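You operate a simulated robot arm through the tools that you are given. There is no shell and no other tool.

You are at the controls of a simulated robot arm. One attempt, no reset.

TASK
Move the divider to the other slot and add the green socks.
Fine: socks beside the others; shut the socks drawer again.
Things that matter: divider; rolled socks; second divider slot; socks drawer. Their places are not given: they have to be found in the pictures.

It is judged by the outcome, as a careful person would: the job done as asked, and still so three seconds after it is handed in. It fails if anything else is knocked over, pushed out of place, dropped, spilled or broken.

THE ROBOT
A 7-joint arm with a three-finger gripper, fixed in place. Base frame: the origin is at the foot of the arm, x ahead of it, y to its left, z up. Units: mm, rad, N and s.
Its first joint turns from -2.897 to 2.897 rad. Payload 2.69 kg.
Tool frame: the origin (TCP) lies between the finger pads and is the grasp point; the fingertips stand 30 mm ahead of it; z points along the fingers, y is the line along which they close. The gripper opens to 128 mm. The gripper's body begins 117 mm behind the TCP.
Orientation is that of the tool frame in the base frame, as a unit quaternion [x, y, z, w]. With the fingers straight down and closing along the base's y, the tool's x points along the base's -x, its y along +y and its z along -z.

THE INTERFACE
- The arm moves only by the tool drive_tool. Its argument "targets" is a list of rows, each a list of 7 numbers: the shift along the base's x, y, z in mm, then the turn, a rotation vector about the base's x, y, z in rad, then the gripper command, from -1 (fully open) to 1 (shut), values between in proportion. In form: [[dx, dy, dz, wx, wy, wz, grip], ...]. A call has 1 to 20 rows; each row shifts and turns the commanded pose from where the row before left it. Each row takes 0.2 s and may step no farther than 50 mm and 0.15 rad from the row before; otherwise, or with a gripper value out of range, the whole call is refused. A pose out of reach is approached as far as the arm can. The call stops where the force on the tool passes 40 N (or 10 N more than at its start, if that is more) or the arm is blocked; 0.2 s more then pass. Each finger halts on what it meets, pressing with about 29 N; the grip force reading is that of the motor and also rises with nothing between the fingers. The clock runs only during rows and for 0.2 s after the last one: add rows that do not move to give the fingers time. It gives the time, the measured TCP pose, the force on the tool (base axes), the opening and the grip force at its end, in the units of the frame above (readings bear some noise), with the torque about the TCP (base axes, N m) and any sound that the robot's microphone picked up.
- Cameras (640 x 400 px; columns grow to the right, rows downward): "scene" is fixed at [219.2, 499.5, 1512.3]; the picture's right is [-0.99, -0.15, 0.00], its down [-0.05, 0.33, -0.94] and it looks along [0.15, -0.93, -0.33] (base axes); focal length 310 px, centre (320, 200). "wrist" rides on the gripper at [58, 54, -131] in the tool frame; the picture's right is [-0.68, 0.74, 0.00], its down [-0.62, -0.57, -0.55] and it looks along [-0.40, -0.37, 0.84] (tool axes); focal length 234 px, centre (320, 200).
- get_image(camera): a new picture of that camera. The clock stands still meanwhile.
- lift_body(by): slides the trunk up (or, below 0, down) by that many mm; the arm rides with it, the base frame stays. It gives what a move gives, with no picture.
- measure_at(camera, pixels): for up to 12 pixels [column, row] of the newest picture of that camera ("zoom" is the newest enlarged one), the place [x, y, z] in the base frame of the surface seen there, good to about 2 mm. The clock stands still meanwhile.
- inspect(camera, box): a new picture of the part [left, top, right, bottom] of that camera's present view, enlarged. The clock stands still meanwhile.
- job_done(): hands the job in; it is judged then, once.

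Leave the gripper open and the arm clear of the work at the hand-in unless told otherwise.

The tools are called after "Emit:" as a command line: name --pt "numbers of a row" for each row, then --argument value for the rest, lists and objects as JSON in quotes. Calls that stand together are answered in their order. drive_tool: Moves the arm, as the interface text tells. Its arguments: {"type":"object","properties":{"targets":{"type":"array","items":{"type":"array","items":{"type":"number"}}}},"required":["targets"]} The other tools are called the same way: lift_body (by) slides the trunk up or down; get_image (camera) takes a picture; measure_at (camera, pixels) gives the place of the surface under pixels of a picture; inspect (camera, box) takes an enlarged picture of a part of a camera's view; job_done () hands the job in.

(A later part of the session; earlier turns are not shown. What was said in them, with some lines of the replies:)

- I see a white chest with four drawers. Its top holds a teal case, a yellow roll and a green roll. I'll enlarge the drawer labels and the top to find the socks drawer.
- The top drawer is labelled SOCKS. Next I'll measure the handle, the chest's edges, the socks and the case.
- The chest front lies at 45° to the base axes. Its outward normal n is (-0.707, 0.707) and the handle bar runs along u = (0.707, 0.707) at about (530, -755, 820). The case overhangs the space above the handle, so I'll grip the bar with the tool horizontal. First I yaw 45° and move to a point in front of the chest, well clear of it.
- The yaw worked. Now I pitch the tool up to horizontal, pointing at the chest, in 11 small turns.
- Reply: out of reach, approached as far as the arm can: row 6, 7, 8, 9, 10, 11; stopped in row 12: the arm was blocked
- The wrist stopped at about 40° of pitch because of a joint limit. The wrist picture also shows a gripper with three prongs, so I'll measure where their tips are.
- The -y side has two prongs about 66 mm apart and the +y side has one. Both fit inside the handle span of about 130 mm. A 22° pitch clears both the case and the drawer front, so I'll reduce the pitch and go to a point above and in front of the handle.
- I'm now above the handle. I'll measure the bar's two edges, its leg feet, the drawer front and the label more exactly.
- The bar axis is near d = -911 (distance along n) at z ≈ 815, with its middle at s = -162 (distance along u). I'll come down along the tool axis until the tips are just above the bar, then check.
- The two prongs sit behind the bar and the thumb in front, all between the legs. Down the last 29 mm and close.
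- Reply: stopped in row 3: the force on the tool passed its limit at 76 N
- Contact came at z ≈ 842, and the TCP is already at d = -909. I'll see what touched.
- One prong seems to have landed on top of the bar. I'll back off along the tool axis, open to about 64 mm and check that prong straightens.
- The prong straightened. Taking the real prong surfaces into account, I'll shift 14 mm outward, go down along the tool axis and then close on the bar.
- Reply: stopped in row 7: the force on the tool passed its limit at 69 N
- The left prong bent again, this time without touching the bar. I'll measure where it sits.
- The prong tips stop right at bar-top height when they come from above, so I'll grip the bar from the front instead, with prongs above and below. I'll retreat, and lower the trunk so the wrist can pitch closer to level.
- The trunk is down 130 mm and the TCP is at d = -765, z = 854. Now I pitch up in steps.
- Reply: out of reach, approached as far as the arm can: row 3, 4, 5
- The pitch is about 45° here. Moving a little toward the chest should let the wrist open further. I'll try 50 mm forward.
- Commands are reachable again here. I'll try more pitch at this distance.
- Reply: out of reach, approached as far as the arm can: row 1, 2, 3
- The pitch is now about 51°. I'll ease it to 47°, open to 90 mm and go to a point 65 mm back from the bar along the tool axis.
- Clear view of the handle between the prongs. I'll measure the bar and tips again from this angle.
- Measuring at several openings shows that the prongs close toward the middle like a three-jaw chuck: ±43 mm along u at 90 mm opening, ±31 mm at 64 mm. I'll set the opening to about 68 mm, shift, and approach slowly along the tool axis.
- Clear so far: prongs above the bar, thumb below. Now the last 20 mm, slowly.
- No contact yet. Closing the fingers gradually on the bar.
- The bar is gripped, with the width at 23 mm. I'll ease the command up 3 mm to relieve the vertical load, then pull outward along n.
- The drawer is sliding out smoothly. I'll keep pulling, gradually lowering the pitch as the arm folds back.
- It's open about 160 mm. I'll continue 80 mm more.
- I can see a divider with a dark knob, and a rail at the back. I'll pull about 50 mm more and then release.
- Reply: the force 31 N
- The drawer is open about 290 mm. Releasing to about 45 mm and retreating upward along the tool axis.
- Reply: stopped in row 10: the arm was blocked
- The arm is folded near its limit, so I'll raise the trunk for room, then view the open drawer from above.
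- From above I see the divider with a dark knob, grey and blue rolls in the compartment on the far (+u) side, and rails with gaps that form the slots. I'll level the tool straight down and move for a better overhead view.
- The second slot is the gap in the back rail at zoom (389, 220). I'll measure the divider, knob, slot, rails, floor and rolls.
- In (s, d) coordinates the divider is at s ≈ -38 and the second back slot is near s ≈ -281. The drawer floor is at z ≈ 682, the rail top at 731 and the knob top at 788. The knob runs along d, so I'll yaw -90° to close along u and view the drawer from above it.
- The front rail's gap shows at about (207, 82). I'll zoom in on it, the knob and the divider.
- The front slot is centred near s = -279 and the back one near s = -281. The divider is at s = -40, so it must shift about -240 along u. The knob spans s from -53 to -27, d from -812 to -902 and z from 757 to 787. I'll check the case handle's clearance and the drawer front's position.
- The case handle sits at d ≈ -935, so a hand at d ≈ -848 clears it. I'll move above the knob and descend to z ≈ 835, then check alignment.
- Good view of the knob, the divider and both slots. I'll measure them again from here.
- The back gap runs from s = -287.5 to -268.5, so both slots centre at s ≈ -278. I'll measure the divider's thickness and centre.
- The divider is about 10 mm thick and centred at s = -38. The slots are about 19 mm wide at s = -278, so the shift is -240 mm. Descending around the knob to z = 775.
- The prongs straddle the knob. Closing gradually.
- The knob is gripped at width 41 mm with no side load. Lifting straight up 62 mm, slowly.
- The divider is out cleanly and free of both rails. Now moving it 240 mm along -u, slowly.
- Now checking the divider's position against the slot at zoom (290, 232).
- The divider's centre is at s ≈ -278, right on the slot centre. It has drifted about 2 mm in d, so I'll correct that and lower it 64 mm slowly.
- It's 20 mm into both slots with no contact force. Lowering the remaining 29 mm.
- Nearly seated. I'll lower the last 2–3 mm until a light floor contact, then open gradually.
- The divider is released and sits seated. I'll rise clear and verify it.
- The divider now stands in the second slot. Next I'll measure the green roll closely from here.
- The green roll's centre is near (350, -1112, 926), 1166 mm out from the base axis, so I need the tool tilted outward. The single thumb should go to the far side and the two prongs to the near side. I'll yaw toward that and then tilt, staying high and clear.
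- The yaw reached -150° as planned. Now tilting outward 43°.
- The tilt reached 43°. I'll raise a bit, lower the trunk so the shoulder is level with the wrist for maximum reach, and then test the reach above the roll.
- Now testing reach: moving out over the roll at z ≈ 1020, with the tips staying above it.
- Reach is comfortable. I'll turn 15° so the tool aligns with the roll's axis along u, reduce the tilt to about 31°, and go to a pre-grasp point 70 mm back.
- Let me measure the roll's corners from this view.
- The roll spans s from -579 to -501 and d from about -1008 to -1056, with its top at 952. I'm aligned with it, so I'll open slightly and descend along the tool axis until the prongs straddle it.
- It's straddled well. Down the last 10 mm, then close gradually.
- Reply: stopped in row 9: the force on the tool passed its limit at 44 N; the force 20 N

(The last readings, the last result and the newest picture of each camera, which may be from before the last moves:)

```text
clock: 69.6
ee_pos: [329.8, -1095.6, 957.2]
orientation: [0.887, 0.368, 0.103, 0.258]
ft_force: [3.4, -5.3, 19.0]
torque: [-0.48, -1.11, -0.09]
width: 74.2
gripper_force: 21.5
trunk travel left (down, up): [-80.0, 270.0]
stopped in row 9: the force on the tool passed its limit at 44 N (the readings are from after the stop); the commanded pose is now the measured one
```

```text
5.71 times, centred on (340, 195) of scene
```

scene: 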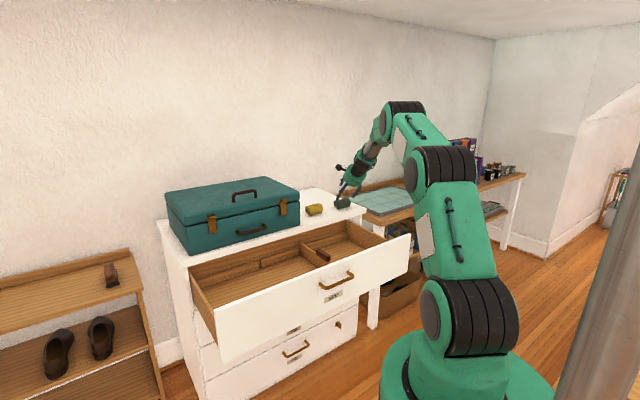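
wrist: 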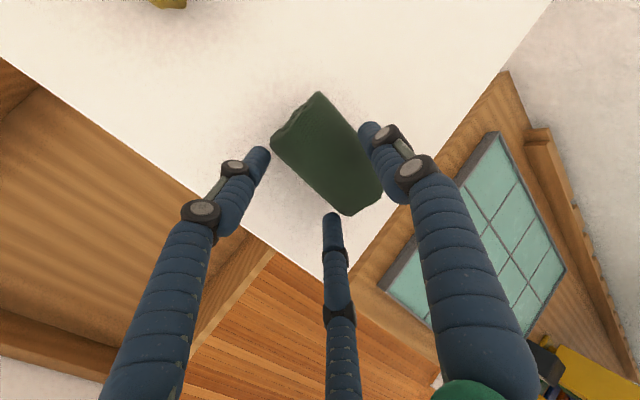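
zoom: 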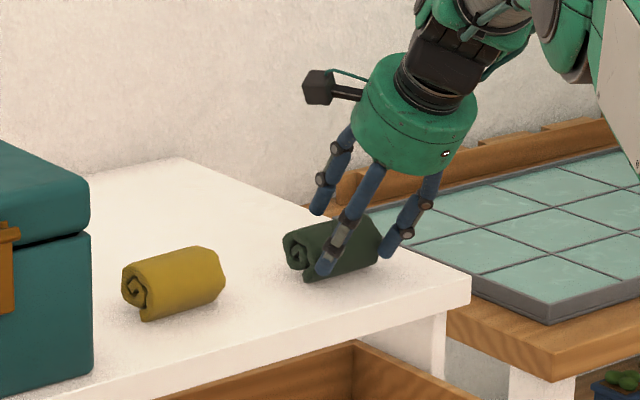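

The tilted squeeze pushed the hand up, because the thumb presses down on the roll's back before the prongs take hold. A steeper tool will be better. I'll open, back off along the tool axis and test the reach with less tilt.

Emit:
drive_tool --pt "0 0 0 0 0 0 -0.3" --pt "0 0 0 0 0 0 -0.47" --pt "-3 3 8 0 0 0 -0.47" --pt "-6 6 16 0 0 0 -0.47" --pt "-6 6 20 0 0 0 -0.47" --pt "-6 6 20 0 0 0 -0.47" --pt "0 0 0 0 0 0 -0.47"

Emit:
get_image --camera "wrist"

Emit:
get_image --camera "scene"

```text
clock: 71.2
ee_pos: [308.3, -1071.9, 1014.7]
orientation: [0.889, 0.369, 0.103, 0.253]
ft_force: [-0.5, 0.7, 1.1]
torque: [-0.02, 0.01, -0.02]
width: 93.9
gripper_force: 0.0
trunk travel left (down, up): [-80.0, 270.0]
```

```text
taken
```

wrist: 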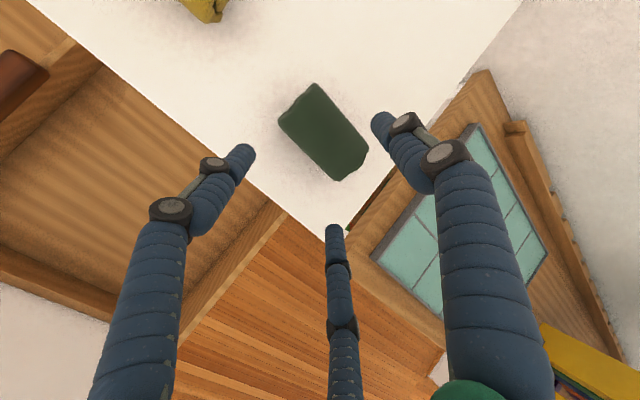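

```text
taken
```

scene: 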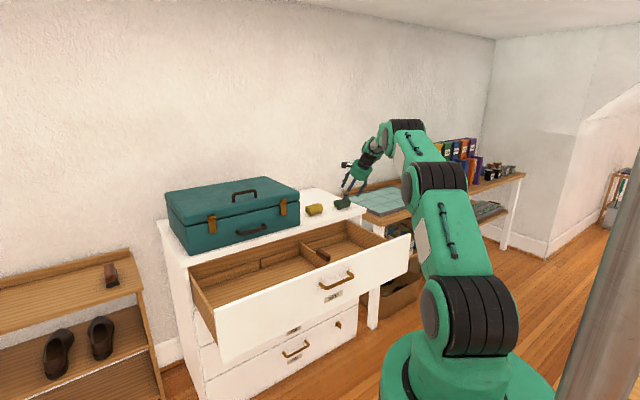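

I'll raise the trunk 110 mm to match the higher wrist of a steeper tool, then bring the tilt down to about 12° and see if the arm still reaches.

Emit:
measure_at --camera "wrist" --pixels '[[283, 120], [312, 88], [364, 150], [342, 176], [325, 130], [297, 104], [353, 163], [312, 150]]'

Emit:
lift_body --by 110

Emit:
drive_tool --pt "5 -5 -20 0.0785 0.0785 0 -0.47" --pt "5 -5 -20 0.0785 0.0785 0 -0.47" --pt "5 -5 -20 0.0785 0.0785 0 -0.47" --pt "0 0 -20 0 0 0 -0.47" --pt "0 0 0 0 0 0 -0.47"

```text
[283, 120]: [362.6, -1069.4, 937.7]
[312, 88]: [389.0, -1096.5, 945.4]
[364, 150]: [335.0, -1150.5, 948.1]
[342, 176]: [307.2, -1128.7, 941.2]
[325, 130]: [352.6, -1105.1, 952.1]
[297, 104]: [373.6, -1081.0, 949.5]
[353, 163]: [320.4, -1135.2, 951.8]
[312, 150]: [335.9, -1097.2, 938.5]
```

```text
clock: 72.6
ee_pos: [307.5, -1072.6, 1122.9]
orientation: [0.889, 0.368, 0.104, 0.252]
ft_force: [-0.4, 1.4, 0.3]
torque: [0.0, -0.02, -0.01]
width: 93.8
gripper_force: 0.1
trunk travel left (down, up): [-190.0, 160.0]
```

```text
clock: 73.8
ee_pos: [312.0, -1050.9, 1045.0]
orientation: [0.918, 0.382, 0.04, 0.104]
ft_force: [0.7, -0.8, 2.6]
torque: [0.02, 0.02, 0.0]
width: 94.3
gripper_force: 0.0
out of reach, approached as far as the arm can: row 3
trunk travel left (down, up): [-190.0, 160.0]
```

The roll hasn't moved, but at 12° tilt the arm runs out about 55 mm short. The middle ground is about 22° tilt with the tool turned toward azimuth -60°, and a small roll about the tool axis to keep the prongs near the roll's axis. Setting that up at a pre-grasp 85 mm back.

Emit:
drive_tool --pt "0 8 0 0 0 -0.13 -0.47" --pt "0 5 0 0 0 -0.13 -0.47" --pt "0 0 0 -0.0758 -0.0438 0 -0.47" --pt "0 0 0 -0.0758 -0.0438 0 -0.47" --pt "0 0 0 -0.0225 0.039 0.111 -0.47" --pt "5 -15 -12 0 0 0 -0.47" --pt "5 -15 -12 0 0 0 -0.47" --pt "0 0 0 0 0 0 -0.47"

Emit:
get_image --camera "wrist"

```text
clock: 75.6
ee_pos: [322.0, -1067.7, 1017.6]
orientation: [0.93, 0.311, 0.039, 0.192]
ft_force: [0.4, -0.3, 0.2]
torque: [0.02, 0.0, -0.02]
width: 94.1
gripper_force: 0.0
trunk travel left (down, up): [-190.0, 160.0]
```

```text
taken
```

wrist: 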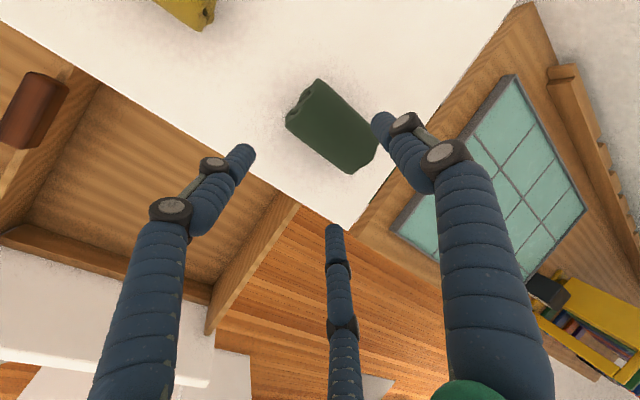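

The pose is reached. Descending along the tool axis toward the grasp point, stopping about 12 mm above it.

Emit:
drive_tool --pt "2.6 -4.8 -12.6 0 0 0 -0.47" --pt "2.6 -4.8 -12.6 0 0 0 -0.47" --pt "2.6 -4.8 -12.6 0 0 0 -0.47" --pt "2.6 -4.8 -12.6 0 0 0 -0.47" --pt "2.6 -4.8 -12.6 0 0 0 -0.47" --pt "0 0 0 0 0 0 -0.47"

Emit:
get_image --camera "wrist"

Emit:
inspect --camera "scene" --box '[300, 160, 380, 230]'

```text
clock: 77.0
ee_pos: [337.2, -1092.4, 952.3]
orientation: [0.93, 0.311, 0.039, 0.193]
ft_force: [0.8, 0.7, 0.0]
torque: [-0.01, -0.01, 0.01]
width: 93.8
gripper_force: 0.1
trunk travel left (down, up): [-190.0, 160.0]
```

```text
taken
```

wrist: 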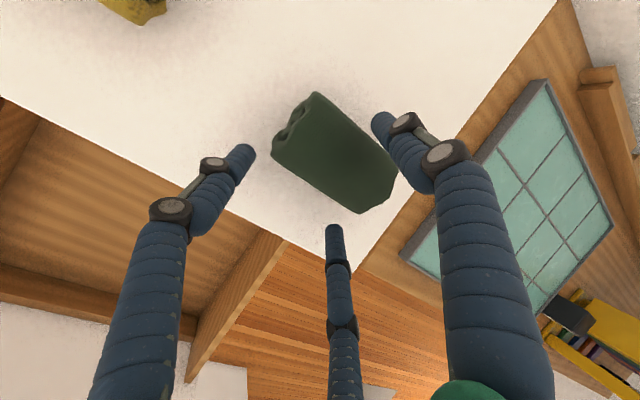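

```text
5.71 times, centred on (340, 195) of scene
```

zoom: 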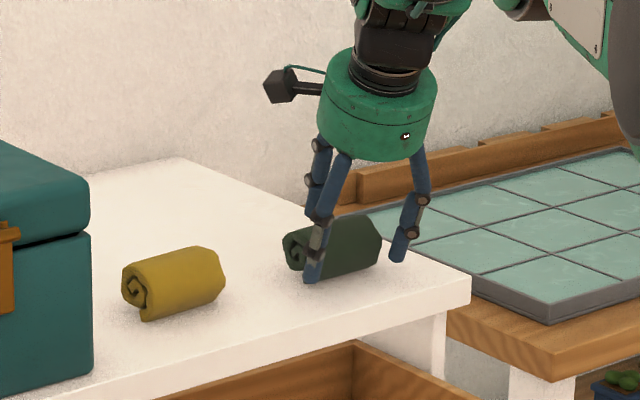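

Aligned. Down the final 10 mm and close in small steps.

Emit:
drive_tool --pt "0.3 -2 -5 0 0 0 -0.47" --pt "0.3 -2 -5 0 0 0 -0.47" --pt "0 0 0 0 0 0 -0.47" --pt "0 0 0 0 0 0 -0.38" --pt "0 0 0 0 0 0 -0.3" --pt "0 0 0 0 0 0 -0.24" --pt "0 0 0 0 0 0 -0.19" --pt "0 0 0 0 0 0 -0.15"

Emit:
get_image --camera "wrist"

Emit:
inspect --camera "scene" --box '[300, 160, 380, 230]'

```text
clock: 78.8
ee_pos: [337.1, -1097.1, 944.1]
orientation: [0.93, 0.312, 0.039, 0.192]
ft_force: [1.2, 0.8, 1.2]
torque: [0.01, 0.0, 0.03]
width: 79.7
gripper_force: 29.2
trunk travel left (down, up): [-190.0, 160.0]
```

```text
taken
```

wrist: 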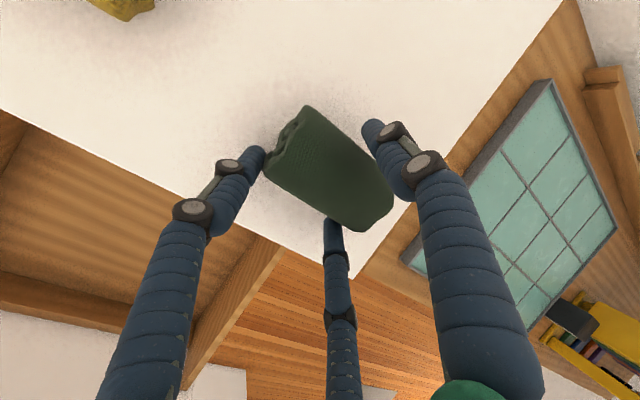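

```text
5.71 times, centred on (340, 195) of scene
```

zoom: 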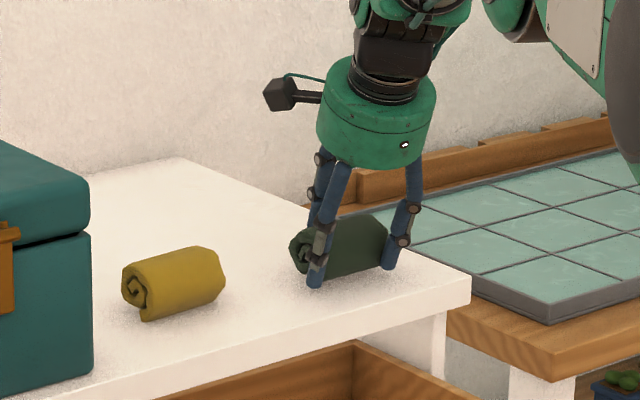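

Gripped with about 29 N and almost no net force on the tool. I'll tighten the command and lift gently 15 mm to check the hold.

Emit:
drive_tool --pt "0 0 0 0 0 0 0.1" --pt "0 0 0 0 0 0 0.3" --pt "0 0 5 0 0 0 0.3" --pt "0 0 5 0 0 0 0.3" --pt "0 0 5 0 0 0 0.3" --pt "0 0 0 0 0 0 0.3"

Emit:
get_image --camera "wrist"

Emit:
inspect --camera "scene" --box '[300, 160, 380, 230]'

```text
clock: 80.2
ee_pos: [334.8, -1096.0, 958.1]
orientation: [0.93, 0.311, 0.039, 0.192]
ft_force: [0.0, 0.2, 0.3]
torque: [0.0, -0.01, -0.01]
width: 79.5
gripper_force: 28.6
trunk travel left (down, up): [-190.0, 160.0]
```

```text
taken
```

wrist: 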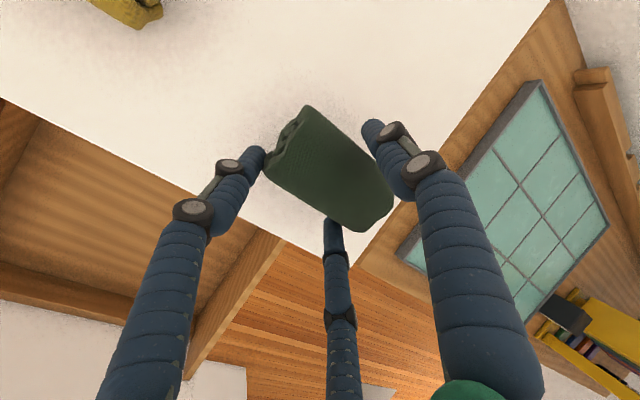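

```text
5.71 times, centred on (340, 195) of scene
```

zoom: 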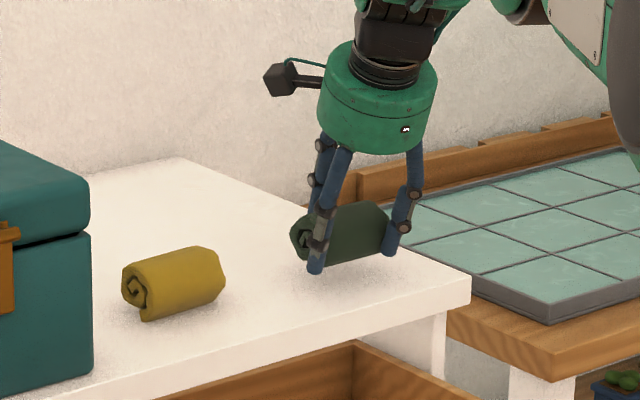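

The roll is held securely. Lifting to z ≈ 1040, then carrying it back over the open drawer.

Emit:
drive_tool --pt "0 0 20 0 0 0 0.3" --pt "0 0 30 0 0 0 0.3" --pt "0 0 32 0 0 0 0.3" --pt "5 18 0 0 0 0 0.3" --pt "9.5 34 0 0 0 0 0.3" --pt "9.5 34 0 0 0 0 0.3" --pt "9.5 34 0 0 0 0 0.3" --pt "9.5 34 0 0 0 0 0.3" --pt "9.5 34 0 0 0 0 0.3" --pt "9.5 34 0 0 0 0 0.3" --pt "9.5 34 0 0 0 0 0.3" --pt "9.5 34 0 0 0 0 0.3" --pt "9.5 34 0 0 0 0 0.3" --pt "9.5 34 0 0 0 0 0.3" --pt "9.5 34 0 0 0 0 0.3" --pt "5 18 0 0 0 0 0.3" --pt "0 0 0 0 0 0 0.3"

Emit:
get_image --camera "wrist"

Emit:
get_image --camera "scene"

```text
clock: 83.8
ee_pos: [451.6, -682.9, 1040.1]
orientation: [0.93, 0.311, 0.04, 0.193]
ft_force: [-0.7, 0.3, 0.4]
torque: [0.01, 0.01, -0.06]
width: 79.6
gripper_force: 29.3
trunk travel left (down, up): [-190.0, 160.0]
```

```text
taken
```

wrist: 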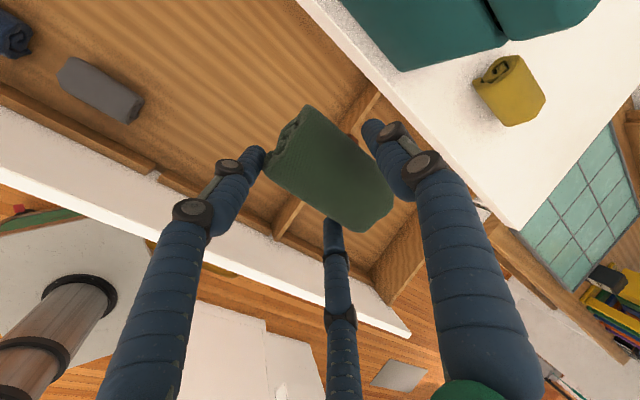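

```text
taken
```

scene: 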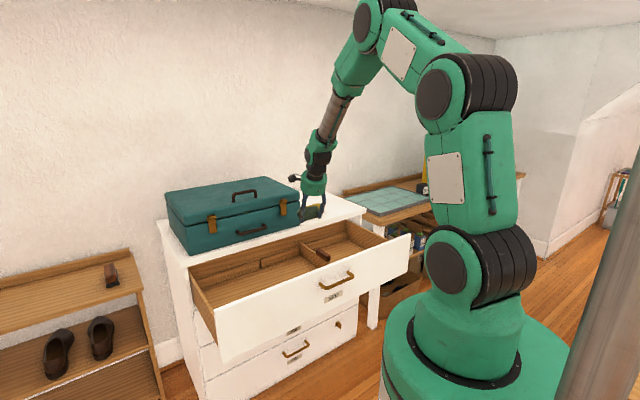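

I can see the grey roll at (100, 90) and the blue one at (10, 35) in the compartment. Measuring them and the free floor beside them.

Emit:
measure_at --camera "wrist" --pixels '[[100, 90], [70, 62], [142, 100], [60, 78], [130, 120], [12, 35], [28, 45], [200, 80], [150, 165], [290, 205], [160, 60], [240, 100]]'

Emit:
inspect --camera "wrist" --box '[0, 0, 160, 140]'

Emit:
measure_at --camera "zoom" --pixels '[[240, 250], [255, 330], [310, 230], [540, 470], [560, 400], [400, 330], [40, 150], [110, 160], [20, 230], [60, 60], [520, 480], [600, 420]]'

```text
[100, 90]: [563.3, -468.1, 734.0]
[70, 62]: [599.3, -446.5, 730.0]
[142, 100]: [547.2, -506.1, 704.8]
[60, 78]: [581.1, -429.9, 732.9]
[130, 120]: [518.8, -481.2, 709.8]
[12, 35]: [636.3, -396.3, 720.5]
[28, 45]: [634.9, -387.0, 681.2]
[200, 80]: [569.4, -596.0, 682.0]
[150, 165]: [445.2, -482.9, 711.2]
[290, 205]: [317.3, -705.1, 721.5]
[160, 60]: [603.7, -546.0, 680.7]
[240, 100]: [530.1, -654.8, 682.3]
```

```text
2.86 times, centred on (80, 70) of wrist
```

zoom: 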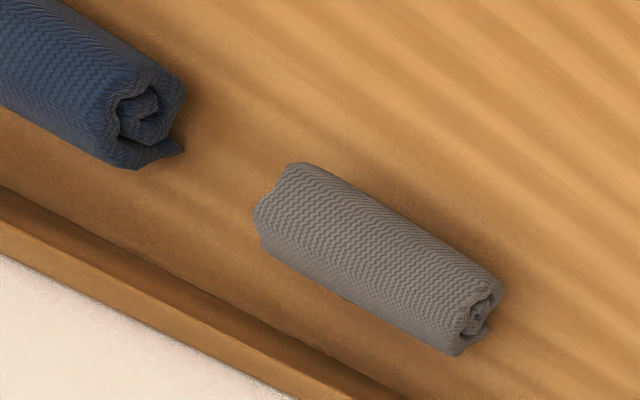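

```text
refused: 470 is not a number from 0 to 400
```

The grey roll lies along u at s from 28 to 108 and d ≈ -727, with the blue one beyond it in the same row. I'll place the green roll in that row at s ≈ -47, d ≈ -738, parallel to them. First I straighten the tool to vertical and move above the spot.

Emit:
drive_tool --pt "6.1 27.4 0 0.1093 0.0743 0.046 0.3" --pt "6.1 27.4 0 0.1093 0.0743 0.046 0.3" --pt "6.1 27.4 0 0.1093 0.0743 0.046 0.3" --pt "6.1 27.4 0 0 0 0 0.3" --pt "6.1 27.4 0 0 0 0 0.3" --pt "0 0 0 0 0 0 0.3"

Emit:
get_image --camera "wrist"

Emit:
get_image --camera "scene"

```text
clock: 85.2
ee_pos: [480.8, -547.4, 1040.8]
orientation: [0.923, 0.384, -0.002, 0.0]
ft_force: [0.5, 0.7, -0.8]
torque: [-0.03, 0.02, 0.0]
width: 79.7
gripper_force: 29.0
trunk travel left (down, up): [-190.0, 160.0]
```

```text
taken
```

wrist: 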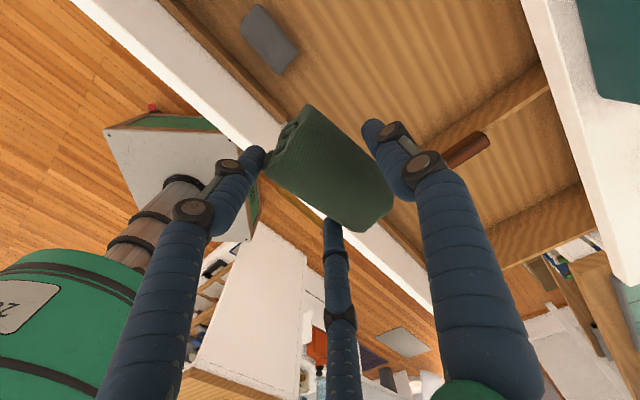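

```text
taken
```

scene: 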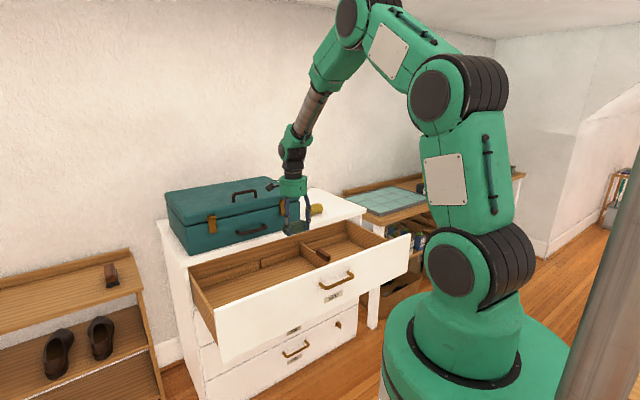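

I'll measure the held roll, and the grey one again for spacing.

Emit:
inspect --camera "scene" --box '[265, 180, 335, 240]'

Emit:
measure_at --camera "zoom" --pixels '[[200, 340], [230, 370], [290, 350], [310, 300], [250, 300], [200, 300], [350, 310], [220, 385]]'

Emit:
measure_at --camera "wrist" --pixels '[[270, 170], [303, 108], [388, 190], [365, 228], [325, 165], [250, 20], [295, 50], [275, 70], [262, 40], [300, 215]]'

```text
6.67 times, centred on (300, 210) of scene
```

zoom: 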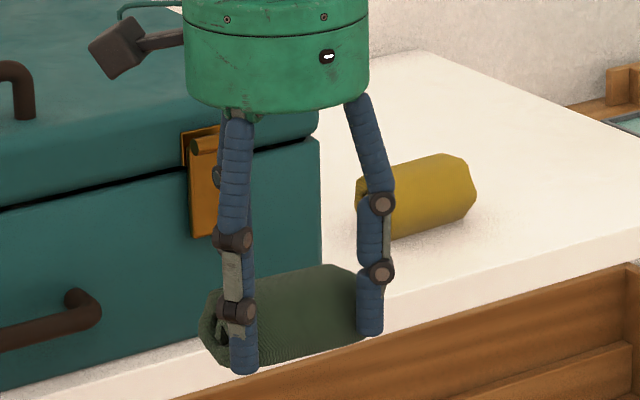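

```text
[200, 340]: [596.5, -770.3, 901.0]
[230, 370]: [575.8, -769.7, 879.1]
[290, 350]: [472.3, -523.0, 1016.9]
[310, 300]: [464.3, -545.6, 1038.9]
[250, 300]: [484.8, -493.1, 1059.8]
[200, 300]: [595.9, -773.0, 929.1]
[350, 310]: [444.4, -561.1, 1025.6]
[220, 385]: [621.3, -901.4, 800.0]
```

```text
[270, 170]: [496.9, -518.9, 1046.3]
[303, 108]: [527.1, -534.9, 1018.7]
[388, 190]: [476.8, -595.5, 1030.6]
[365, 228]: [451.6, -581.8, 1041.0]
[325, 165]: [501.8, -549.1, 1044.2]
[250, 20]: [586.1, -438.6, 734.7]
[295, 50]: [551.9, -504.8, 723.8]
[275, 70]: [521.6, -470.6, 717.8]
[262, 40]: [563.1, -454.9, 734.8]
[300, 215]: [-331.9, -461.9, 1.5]
```

The held roll's centre is about s = -49, d = -734, with its bottom about 47 mm below the TCP. It's skewed about 6°, so I'll correct that while lowering to about 15 mm above the drawer floor.

Emit:
drive_tool --pt "0 0 -20 0 0 -0.115 0.3" --pt "0 0 -30 0 0 0 0.3" --pt "0 0 -30 0 0 0 0.3" --pt "0 0 -30 0 0 0 0.3" --pt "0 0 -30 0 0 0 0.3" --pt "0 0 -30 0 0 0 0.3" --pt "0 0 -30 0 0 0 0.3" --pt "0 0 -30 0 0 0 0.3" --pt "0 0 -30 0 0 0 0.3" --pt "0 0 -20 0 0 0 0.3" --pt "0 0 -12 0 0 0 0.3" --pt "0 0 0 0 0 0 0.3"

Emit:
get_image --camera "wrist"

Emit:
inspect --camera "scene" --box '[200, 180, 380, 310]'

```text
clock: 87.8
ee_pos: [481.9, -549.0, 749.7]
orientation: [0.944, 0.33, -0.001, 0.0]
ft_force: [-0.8, -0.1, 0.3]
torque: [-0.01, 0.0, 0.0]
width: 79.7
gripper_force: 29.3
trunk travel left (down, up): [-190.0, 160.0]
```

```text
taken
```

wrist: 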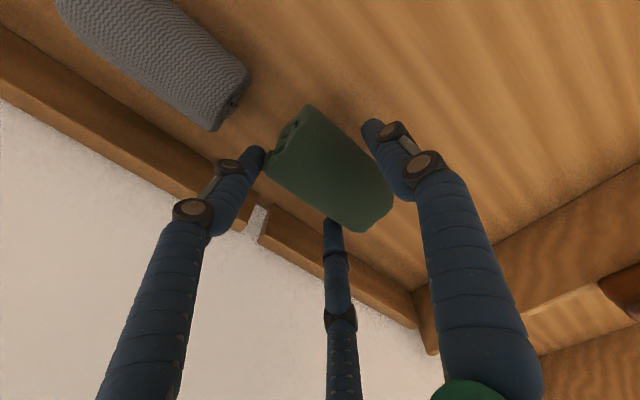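

```text
3.08 times, centred on (290, 245) of scene
```

zoom: 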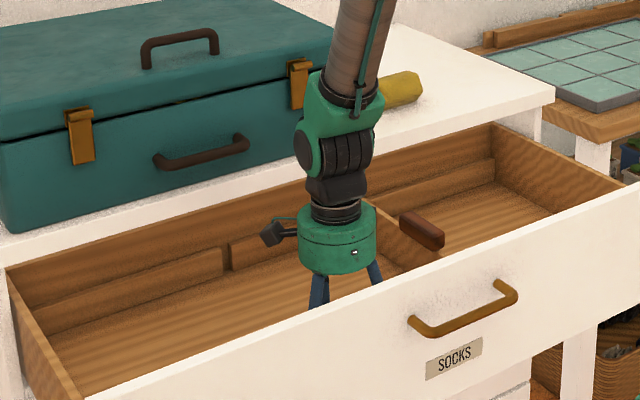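

The green roll hangs parallel to the grey one with a clear gap. Lowering slowly to the floor.

Emit:
drive_tool --pt "0 0 -4 0 0 0 0.3" --pt "0 0 -4 0 0 0 0.3" --pt "0 0 -4 0 0 0 0.3" --pt "0 0 -3 0 0 0 0.3" --pt "0 0 0 0 0 0 0.3"

Emit:
measure_at --camera "wrist" --pixels '[[325, 165], [285, 180], [275, 155], [345, 215], [375, 215], [300, 230], [420, 200]]'

Emit:
get_image --camera "wrist"

```text
clock: 89.0
ee_pos: [481.3, -548.3, 736.3]
orientation: [0.944, 0.33, 0.0, 0.001]
ft_force: [2.3, 1.1, 12.1]
torque: [-0.49, 0.05, 0.06]
width: 79.9
gripper_force: 28.6
trunk travel left (down, up): [-190.0, 160.0]
```

```text
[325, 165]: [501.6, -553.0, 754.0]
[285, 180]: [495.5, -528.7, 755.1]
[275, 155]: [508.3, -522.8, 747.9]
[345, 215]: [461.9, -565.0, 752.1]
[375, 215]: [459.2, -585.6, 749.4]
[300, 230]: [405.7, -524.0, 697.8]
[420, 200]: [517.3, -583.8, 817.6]
```

```text
taken
```

wrist: 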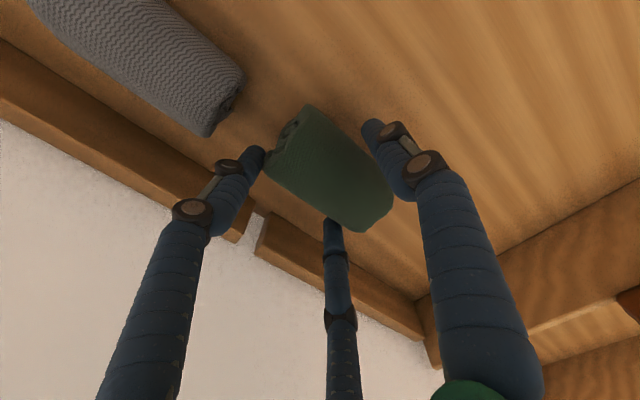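

The roll touches the floor (12 N). I'll ease up 1 mm and open gradually.

Emit:
drive_tool --pt "0 0 1 0 0 0 0" --pt "0 0 0 0 0 0 -0.25" --pt "0 0 0 0 0 0 -0.3" --pt "0 0 0 0 0 0 -0.4" --pt "0 0 0 0 0 0 -0.5" --pt "0 0 0 0 0 0 -0.5"

Emit:
get_image --camera "wrist"

```text
clock: 90.4
ee_pos: [480.0, -550.0, 734.7]
orientation: [0.944, 0.33, 0.0, 0.0]
ft_force: [-0.1, -0.3, -0.2]
torque: [0.0, 0.0, -0.01]
width: 96.1
gripper_force: 0.0
trunk travel left (down, up): [-190.0, 160.0]
```

```text
taken
```

wrist: 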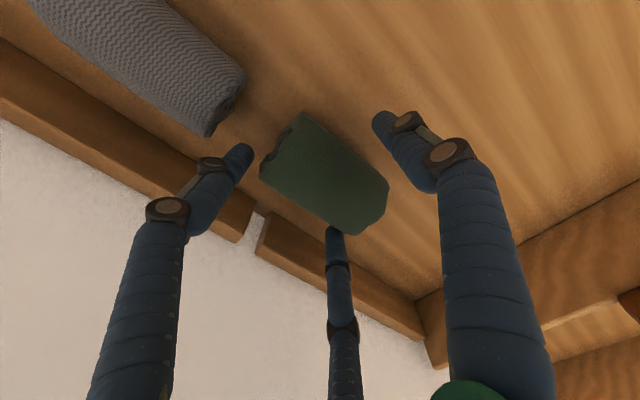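

Released; the roll rests on the floor. Rising straight up, slowly at first.

Emit:
drive_tool --pt "0 0 10 0 0 0 -0.5" --pt "0 0 15 0 0 0 -0.5" --pt "0 0 25 0 0 0 -0.5" --pt "0 0 35 0 0 0 -0.5" --pt "0 0 40 0 0 0 -0.5" --pt "0 0 45 0 0 0 -0.5" --pt "0 0 45 0 0 0 -0.5" --pt "0 0 45 0 0 0 -0.5" --pt "0 0 30 0 0 0 -0.5" --pt "0 0 0 0 0 0 -0.5"

Emit:
get_image --camera "wrist"

Emit:
inspect --camera "scene" --box '[180, 170, 420, 340]'

```text
clock: 92.6
ee_pos: [482.9, -546.9, 1025.4]
orientation: [0.944, 0.33, -0.001, -0.001]
ft_force: [0.1, 0.6, -0.5]
torque: [-0.03, -0.01, 0.02]
width: 96.0
gripper_force: 0.1
trunk travel left (down, up): [-190.0, 160.0]
```

```text
taken
```

wrist: 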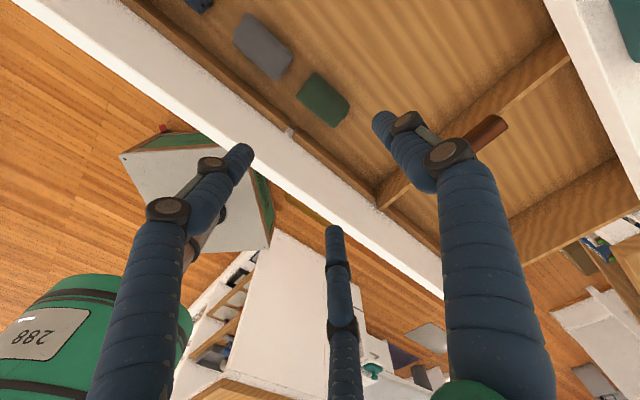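

```text
2.35 times, centred on (300, 255) of scene
```

zoom: 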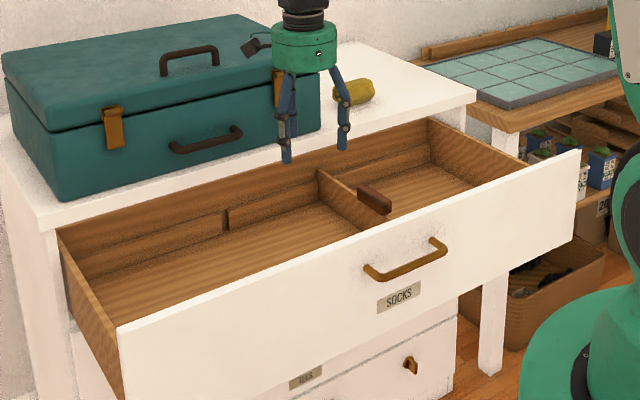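

The green roll lies beside the grey one, in line with the others, and the divider is in its new slot. Now to shut the drawer. I'll measure the drawer front's face, top edge and handle first.

Emit:
measure_at --camera "zoom" --pixels '[[380, 235], [400, 240], [405, 262], [415, 250], [370, 270], [440, 255], [340, 262], [345, 250], [410, 225], [395, 297], [300, 330], [460, 220]]'

Emit:
measure_at --camera "wrist" --pixels '[[323, 100], [263, 45], [300, 92], [345, 105], [235, 45], [195, 5], [300, 150], [280, 130], [310, 160], [315, 120]]'

```text
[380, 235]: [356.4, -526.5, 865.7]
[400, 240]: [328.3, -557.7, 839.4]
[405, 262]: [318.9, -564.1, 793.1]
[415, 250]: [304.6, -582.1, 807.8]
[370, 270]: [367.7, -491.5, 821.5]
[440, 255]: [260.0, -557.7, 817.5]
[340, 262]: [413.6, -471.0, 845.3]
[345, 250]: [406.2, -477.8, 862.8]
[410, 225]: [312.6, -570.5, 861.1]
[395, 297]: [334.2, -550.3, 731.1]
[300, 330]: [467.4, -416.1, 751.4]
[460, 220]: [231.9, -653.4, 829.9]
```

```text
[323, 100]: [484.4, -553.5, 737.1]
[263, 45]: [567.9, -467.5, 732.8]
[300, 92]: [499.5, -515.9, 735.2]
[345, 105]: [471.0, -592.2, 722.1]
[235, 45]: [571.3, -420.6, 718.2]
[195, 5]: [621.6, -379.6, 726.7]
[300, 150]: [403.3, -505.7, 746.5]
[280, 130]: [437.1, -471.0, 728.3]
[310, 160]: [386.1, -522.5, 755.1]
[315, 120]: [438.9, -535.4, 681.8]
```

The drawer front face is at d = -625.5 and its top at z ≈ 866, with the bar at z 815–821. I'll push with closed fingers on the front panel just above the handle's middle (s = -161, z ≈ 845). First I move out in front of the drawer, close the fingers and tilt 20°.

Emit:
drive_tool --pt "-31 10 0 0 0 0.115 -0.3" --pt "-31 10 0 0 0 0 0" --pt "-31 10 0 -0.0822 -0.0822 0 0.4" --pt "-31 8 0 -0.0822 -0.0822 0 0.8" --pt "-31 6 0 -0.0822 -0.0822 0 1" --pt "-31 0 0 0 0 0 1" --pt "-15 -7 0 0 0 0 1" --pt "0 0 0 0 0 0 1"

Emit:
get_image --camera "wrist"

Emit:
get_image --camera "scene"

```text
clock: 94.4
ee_pos: [280.6, -512.9, 1025.2]
orientation: [0.91, 0.377, 0.065, 0.16]
ft_force: [0.2, -0.2, -0.5]
torque: [0.01, -0.04, 0.01]
width: 2.1
gripper_force: 28.9
trunk travel left (down, up): [-190.0, 160.0]
```

```text
taken
```

wrist: 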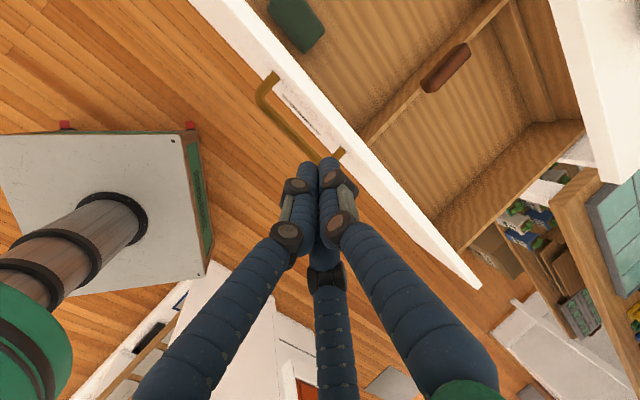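

```text
taken
```

scene: 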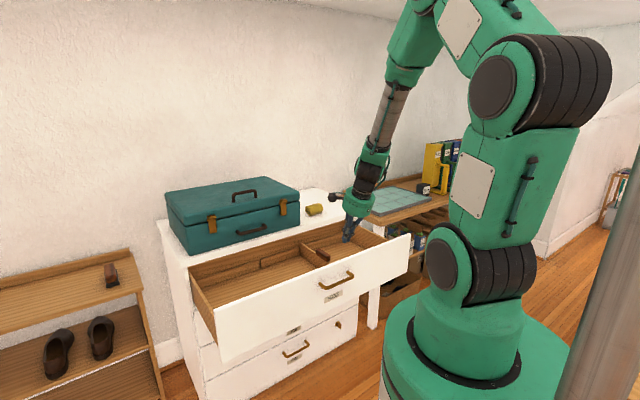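

In position in front of the panel at d = -561. Descending to z = 862.

Emit:
drive_tool --pt "0 0 -27 0 0 0 1" --pt "0 0 -27 0 0 0 1" --pt "0 0 -27 0 0 0 1" --pt "0 0 -27 0 0 0 1" --pt "0 0 -27 0 0 0 1" --pt "0 0 -27 0 0 0 1" --pt "0 0 0 0 0 0 1"

Emit:
get_image --camera "wrist"

Emit:
inspect --camera "scene" --box '[280, 180, 420, 300]'

```text
clock: 96.0
ee_pos: [281.2, -513.5, 862.5]
orientation: [0.91, 0.378, 0.065, 0.161]
ft_force: [-0.3, -0.2, 0.4]
torque: [0.0, 0.05, 0.02]
width: 2.3
gripper_force: 29.0
trunk travel left (down, up): [-190.0, 160.0]
```

```text
taken
```

wrist: 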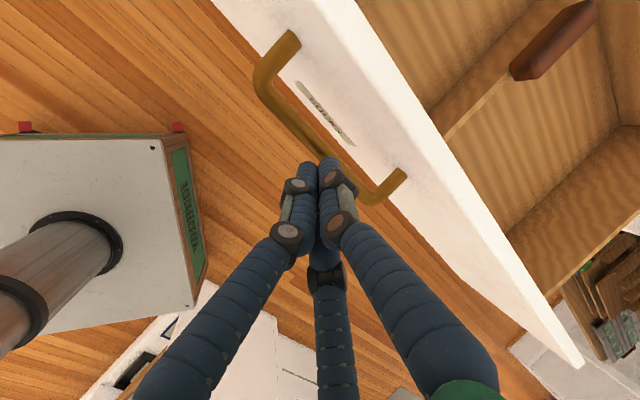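

```text
3.33 times, centred on (350, 240) of scene
```

zoom: 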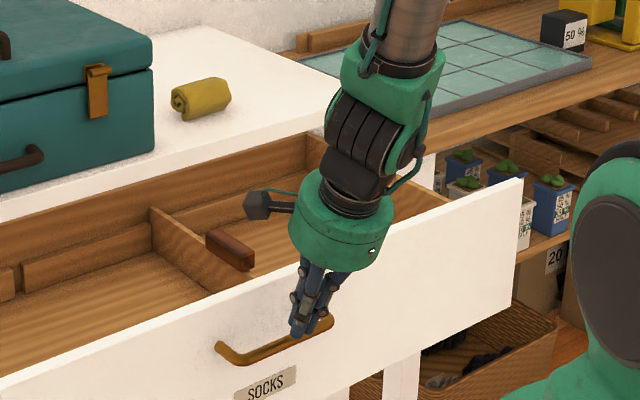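

The tips are above the bar, facing the panel. Moving toward it, slowing for contact.

Emit:
drive_tool --pt "7 -7 0 0 0 0 1" --pt "7 -7 0 0 0 0 1" --pt "7 -7 0 0 0 0 1" --pt "3 -3 0 0 0 0 1" --pt "3 -3 0 0 0 0 1" --pt "3 -3 0 0 0 0 1" --pt "3 -3 0 0 0 0 1" --pt "3 -3 0 0 0 0 1" --pt "3 -3 0 0 0 0 1"

Emit:
get_image --camera "wrist"

Emit:
inspect --camera "scene" --box '[280, 180, 420, 300]'

```text
clock: 98.0
ee_pos: [319.4, -550.4, 864.5]
orientation: [0.91, 0.378, 0.065, 0.16]
ft_force: [-0.2, 0.5, 0.1]
torque: [0.01, 0.0, 0.03]
width: 2.3
gripper_force: 29.3
trunk travel left (down, up): [-190.0, 160.0]
```

```text
taken
```

wrist: 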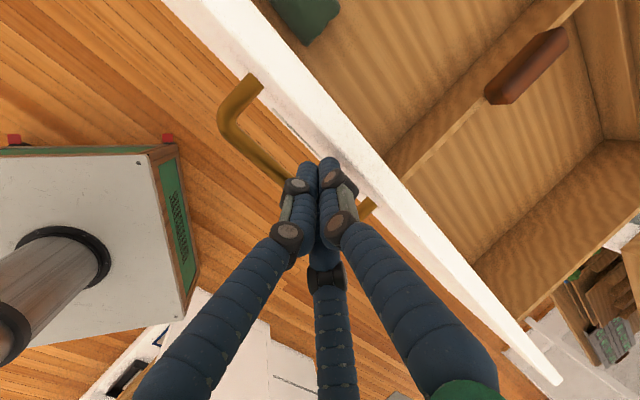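

```text
3.33 times, centred on (350, 240) of scene
```

zoom: 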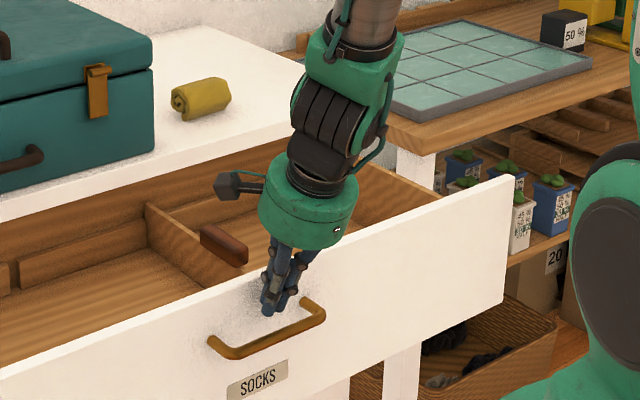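

The push has begun and the drawer moves with little force. Pushing on steadily at about 40 mm/s.

Emit:
drive_tool --pt "3 -3 0 0 0 0 1" --pt "4 -4 0 0 0 0 1" --pt "5 -5 0 0 0 0 1" --pt "6 -6 0 0 0 0 1" --pt "6 -6 0 0 0 0 1" --pt "6 -6 0 0 0 0 1" --pt "6 -6 0 0 0 0 1" --pt "6 -6 0 0 0 0 1" --pt "6 -6 0 0 0 0 1" --pt "6 -6 0 0 0 0 1" --pt "6 -6 0 0 0 0 1" --pt "6 -6 0 0 0 0 1" --pt "6 -6 0 0 0 0 1" --pt "6 -6 0 0 0 0 1" --pt "6 -6 0 0 0 0 1" --pt "6 -6 0 0 0 0 1" --pt "5 -5 0 0 0 0 1" --pt "4 -4 0 0 0 0 1" --pt "2 -2 0 0 0 0 1"

Emit:
get_image --camera "wrist"

Emit:
get_image --camera "scene"

```text
clock: 102.0
ee_pos: [420.6, -652.7, 864.4]
orientation: [0.91, 0.378, 0.066, 0.159]
ft_force: [-0.4, 0.2, -0.3]
torque: [0.0, 0.03, -0.04]
width: 2.2
gripper_force: 28.8
trunk travel left (down, up): [-190.0, 160.0]
```

```text
taken
```

wrist: 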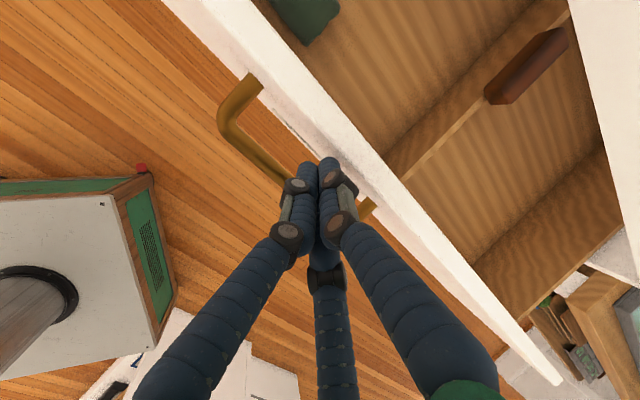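

```text
taken
```

scene: 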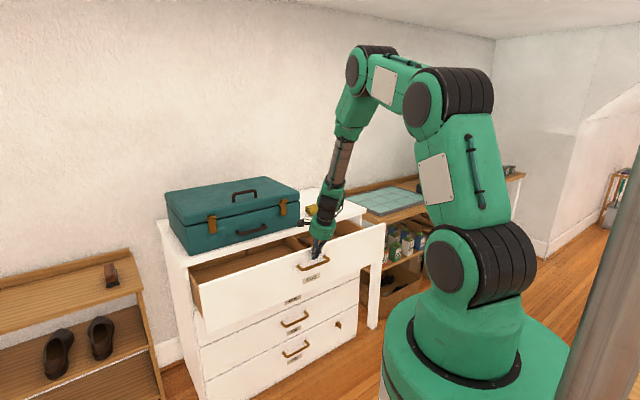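

Good: the green roll stays put inside. I'll continue pushing while increasing the tilt to 45° so the hand clears the chest top and the case.

Emit:
drive_tool --pt "2.5 -2.5 -0.5 -0.0193 -0.0193 0 1" --pt "4 -4 -0.5 -0.0193 -0.0193 0 1" --pt "5 -5 -0.5 -0.0193 -0.0193 0 1" --pt "5 -5 -0.5 -0.0193 -0.0193 0 1" --pt "5 -5 -0.5 -0.0193 -0.0193 0 1" --pt "5 -5 -0.5 -0.0193 -0.0193 0 1" --pt "5 -5 -0.5 -0.0193 -0.0193 0 1" --pt "5 -5 -0.5 -0.0193 -0.0193 0 1" --pt "5 -5 -0.5 -0.0193 -0.0193 0 1" --pt "5 -5 -0.5 -0.0193 -0.0193 0 1" --pt "5 -5 -0.5 -0.0193 -0.0193 0 1" --pt "5 -5 -0.5 -0.0193 -0.0193 0 1" --pt "5 -5 -0.5 -0.0193 -0.0193 0 1" --pt "5 -5 -0.5 -0.0193 -0.0193 0 1" --pt "4 -4 -0.5 -0.0193 -0.0193 0 1" --pt "2 -2 -0.5 -0.0193 -0.0193 0 1"

Emit:
get_image --camera "wrist"

Emit:
inspect --camera "scene" --box '[180, 170, 400, 320]'

```text
clock: 105.4
ee_pos: [493.8, -723.8, 855.9]
orientation: [0.853, 0.354, 0.146, 0.354]
ft_force: [1.0, 2.3, -1.2]
torque: [0.05, -0.01, 0.1]
width: 1.9
gripper_force: 29.0
trunk travel left (down, up): [-190.0, 160.0]
```

```text
taken
```

wrist: 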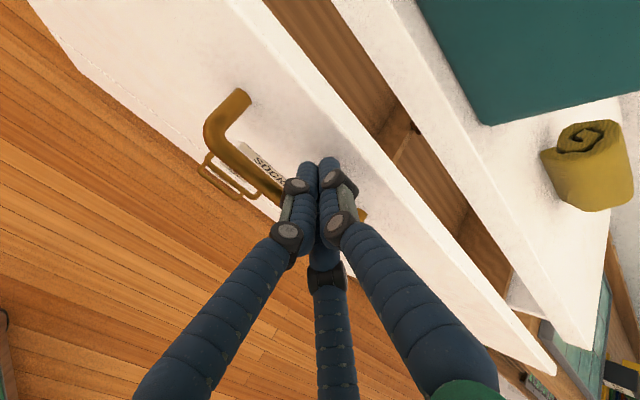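

```text
2.67 times, centred on (290, 245) of scene
```

zoom: 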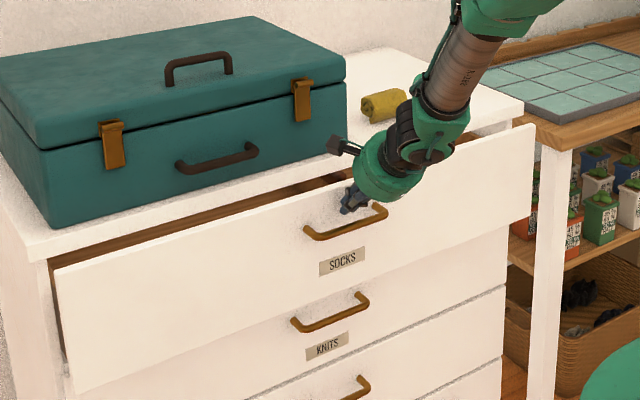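

About 64 mm remain. Pushing on, slowing near the end until it meets the stop.

Emit:
drive_tool --pt "2.5 -2.5 0 0 0 0 1" --pt "4 -4 0 0 0 0 1" --pt "5 -5 0 0 0 0 1" --pt "5 -5 0 0 0 0 1" --pt "5 -5 0 0 0 0 1" --pt "5 -5 0 0 0 0 1" --pt "5 -5 0 0 0 0 1" --pt "4 -4 0 0 0 0 1" --pt "2.5 -2.5 0 0 0 0 1" --pt "1.5 -1.5 0 0 0 0 1" --pt "1.5 -1.5 0 0 0 0 1" --pt "1.5 -1.5 0 0 0 0 1" --pt "1 -1 0 0 0 0 1"

Emit:
inspect --camera "scene" --box '[180, 170, 400, 320]'

Emit:
measure_at --camera "zoom" --pixels '[[300, 265], [400, 240], [150, 320], [480, 180], [250, 290], [300, 330], [440, 200]]'

```text
clock: 108.2
ee_pos: [536.6, -768.9, 856.3]
orientation: [0.853, 0.354, 0.145, 0.355]
ft_force: [0.2, -0.3, -0.3]
torque: [0.0, 0.01, 0.02]
width: 2.4
gripper_force: 28.7
trunk travel left (down, up): [-190.0, 160.0]
```

```text
2.67 times, centred on (290, 245) of scene
```

zoom: 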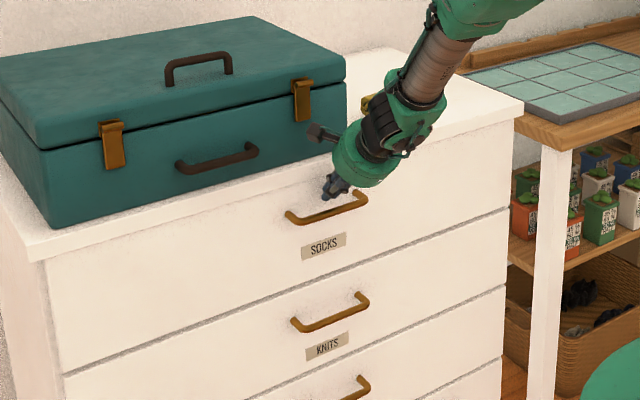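

```text
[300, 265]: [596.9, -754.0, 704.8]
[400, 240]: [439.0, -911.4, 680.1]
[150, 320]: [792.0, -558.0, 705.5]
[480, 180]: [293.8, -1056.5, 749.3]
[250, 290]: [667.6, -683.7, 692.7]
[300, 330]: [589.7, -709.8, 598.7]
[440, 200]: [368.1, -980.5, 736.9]
```

The front face reads d ≈ -955, the same as when it was shut at the start. A gentle extra push will confirm it's against its stop.

Emit:
drive_tool --pt "0.8 -0.8 0 0 0 0 1" --pt "0.8 -0.8 0 0 0 0 1" --pt "0.8 -0.8 0 0 0 0 1" --pt "0.8 -0.8 0 0 0 0 1" --pt "0 0 0 0 0 0 1"

Emit:
inspect --camera "scene" --box '[180, 170, 400, 320]'

Emit:
measure_at --camera "zoom" --pixels '[[300, 265], [400, 240], [150, 320], [480, 180], [250, 290], [400, 290], [200, 370], [480, 260], [440, 200], [240, 350]]'

```text
clock: 109.4
ee_pos: [537.1, -769.7, 856.2]
orientation: [0.854, 0.354, 0.145, 0.354]
ft_force: [-23.3, 21.2, 8.7]
torque: [-0.02, -0.03, -0.06]
width: 2.0
gripper_force: 28.8
trunk travel left (down, up): [-190.0, 160.0]
```

```text
2.67 times, centred on (290, 245) of scene
```

zoom: 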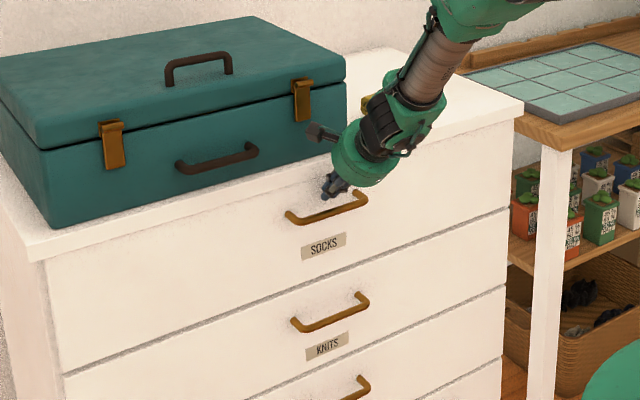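

```text
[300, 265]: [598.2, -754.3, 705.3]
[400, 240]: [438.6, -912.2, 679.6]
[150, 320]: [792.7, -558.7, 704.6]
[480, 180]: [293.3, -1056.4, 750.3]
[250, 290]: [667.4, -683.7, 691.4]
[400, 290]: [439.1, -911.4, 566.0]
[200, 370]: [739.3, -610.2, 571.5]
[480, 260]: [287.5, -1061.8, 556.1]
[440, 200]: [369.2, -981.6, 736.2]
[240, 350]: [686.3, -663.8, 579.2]
```

The stop takes 31 N and the front is flush with the drawer below, so it's shut. Backing straight off above the handle, then up and away, opening the gripper once clear.

Emit:
drive_tool --pt "-2 2 0 0 0 0 1" --pt "-4 4 0 0 0 0 1" --pt "-10 10 3 0 0 0 1" --pt "-20 20 5 0 0 0 1" --pt "-20 20 10 0 0 0 1" --pt "-20 20 20 0 0 0 1" --pt "-20 20 30 0.07 0.07 0 1" --pt "-20 20 30 0.1 0.1 0 0.5" --pt "-15 15 35 0.1 0.1 0 0" --pt "-15 15 35 0.1 0.1 0 -0.5" --pt "0 0 30 0.1 0.1 0 -1" --pt "0 0 0 0 0 0 -1" --pt "0 0 0 0 0 0 -1"

Emit:
get_image --camera "scene"

Emit:
get_image --camera "wrist"

```text
clock: 112.2
ee_pos: [395.5, -624.2, 1052.9]
orientation: [0.922, 0.382, 0.021, 0.054]
ft_force: [0.5, -1.0, -0.9]
torque: [0.1, 0.02, -0.01]
width: 127.9
gripper_force: 0.1
trunk travel left (down, up): [-190.0, 160.0]
```

```text
taken
```

scene: 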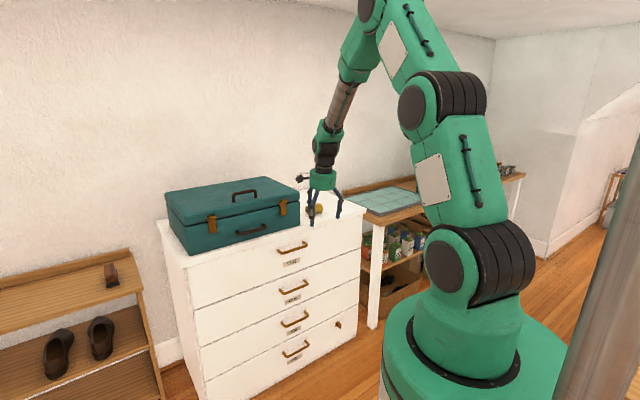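

```text
taken
```

wrist: 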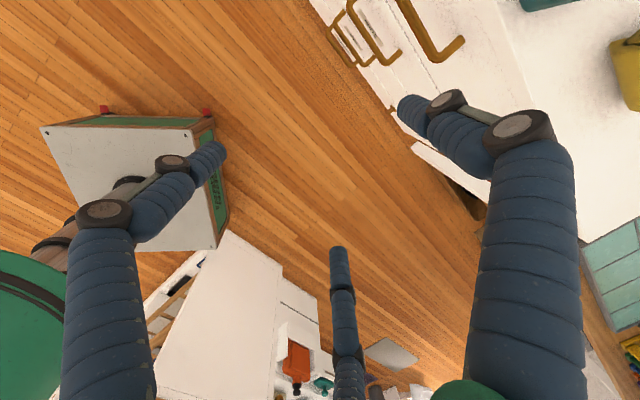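

The arm is clear and the gripper is open. One last check that the drawer stayed shut and the yellow roll and case haven't moved.

Emit:
inspect --camera "scene" --box '[160, 170, 380, 320]'

Emit:
measure_at --camera "zoom" --pixels '[[300, 290], [450, 240], [200, 320], [540, 190], [450, 290], [380, 205], [405, 160], [480, 110]]'

```text
2.67 times, centred on (270, 245) of scene
```

zoom: 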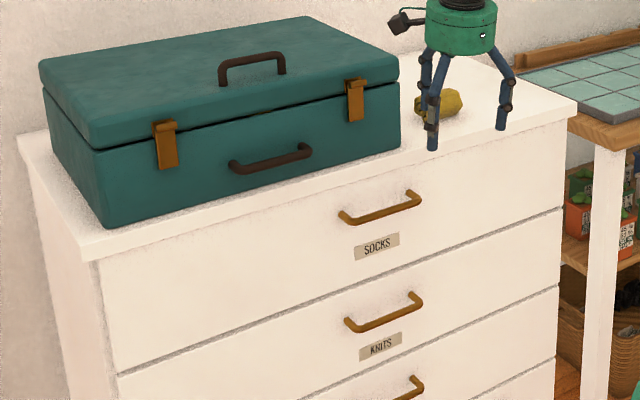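

```text
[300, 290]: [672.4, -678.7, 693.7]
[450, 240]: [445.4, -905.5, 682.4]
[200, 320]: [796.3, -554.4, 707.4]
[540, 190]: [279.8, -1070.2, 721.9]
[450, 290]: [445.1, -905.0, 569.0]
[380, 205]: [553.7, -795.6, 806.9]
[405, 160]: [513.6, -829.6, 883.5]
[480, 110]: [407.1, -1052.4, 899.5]
```

The drawer is shut at d ≈ -955, flush with the others. The divider is in the second slot, the green roll lies beside the grey and blue ones, and the case and yellow roll are where they were. Handing in.

Emit:
job_done

```text
The job is handed in.
```

The divider is now in the other slot, and the green socks are in the drawer beside the grey and blue pairs. The socks drawer is shut again. I've handed the job in, but no verdict has come back.

- **Divider:** I lifted it out of its old slot and lowered it into the second slot's gaps at the front and back. It went in without any side force and seated on the drawer floor.
- **Green socks:** They lie in the same row as the other two pairs, just short of the grey pair. They stayed in place during most of the closing push. I couldn't see inside once the drawer was nearly shut.
- **Drawer:** I pushed it in until it met its stop. The front is flush with the drawer below.
- **Other things:** The case and the yellow socks look undisturbed in the last picture. My first two tries at gripping the drawer handle hit hard, about 70 N. My first grip on the green socks pressed them down. Nothing moved or showed damage from either.

The gripper is open and the arm is clear of the chest.
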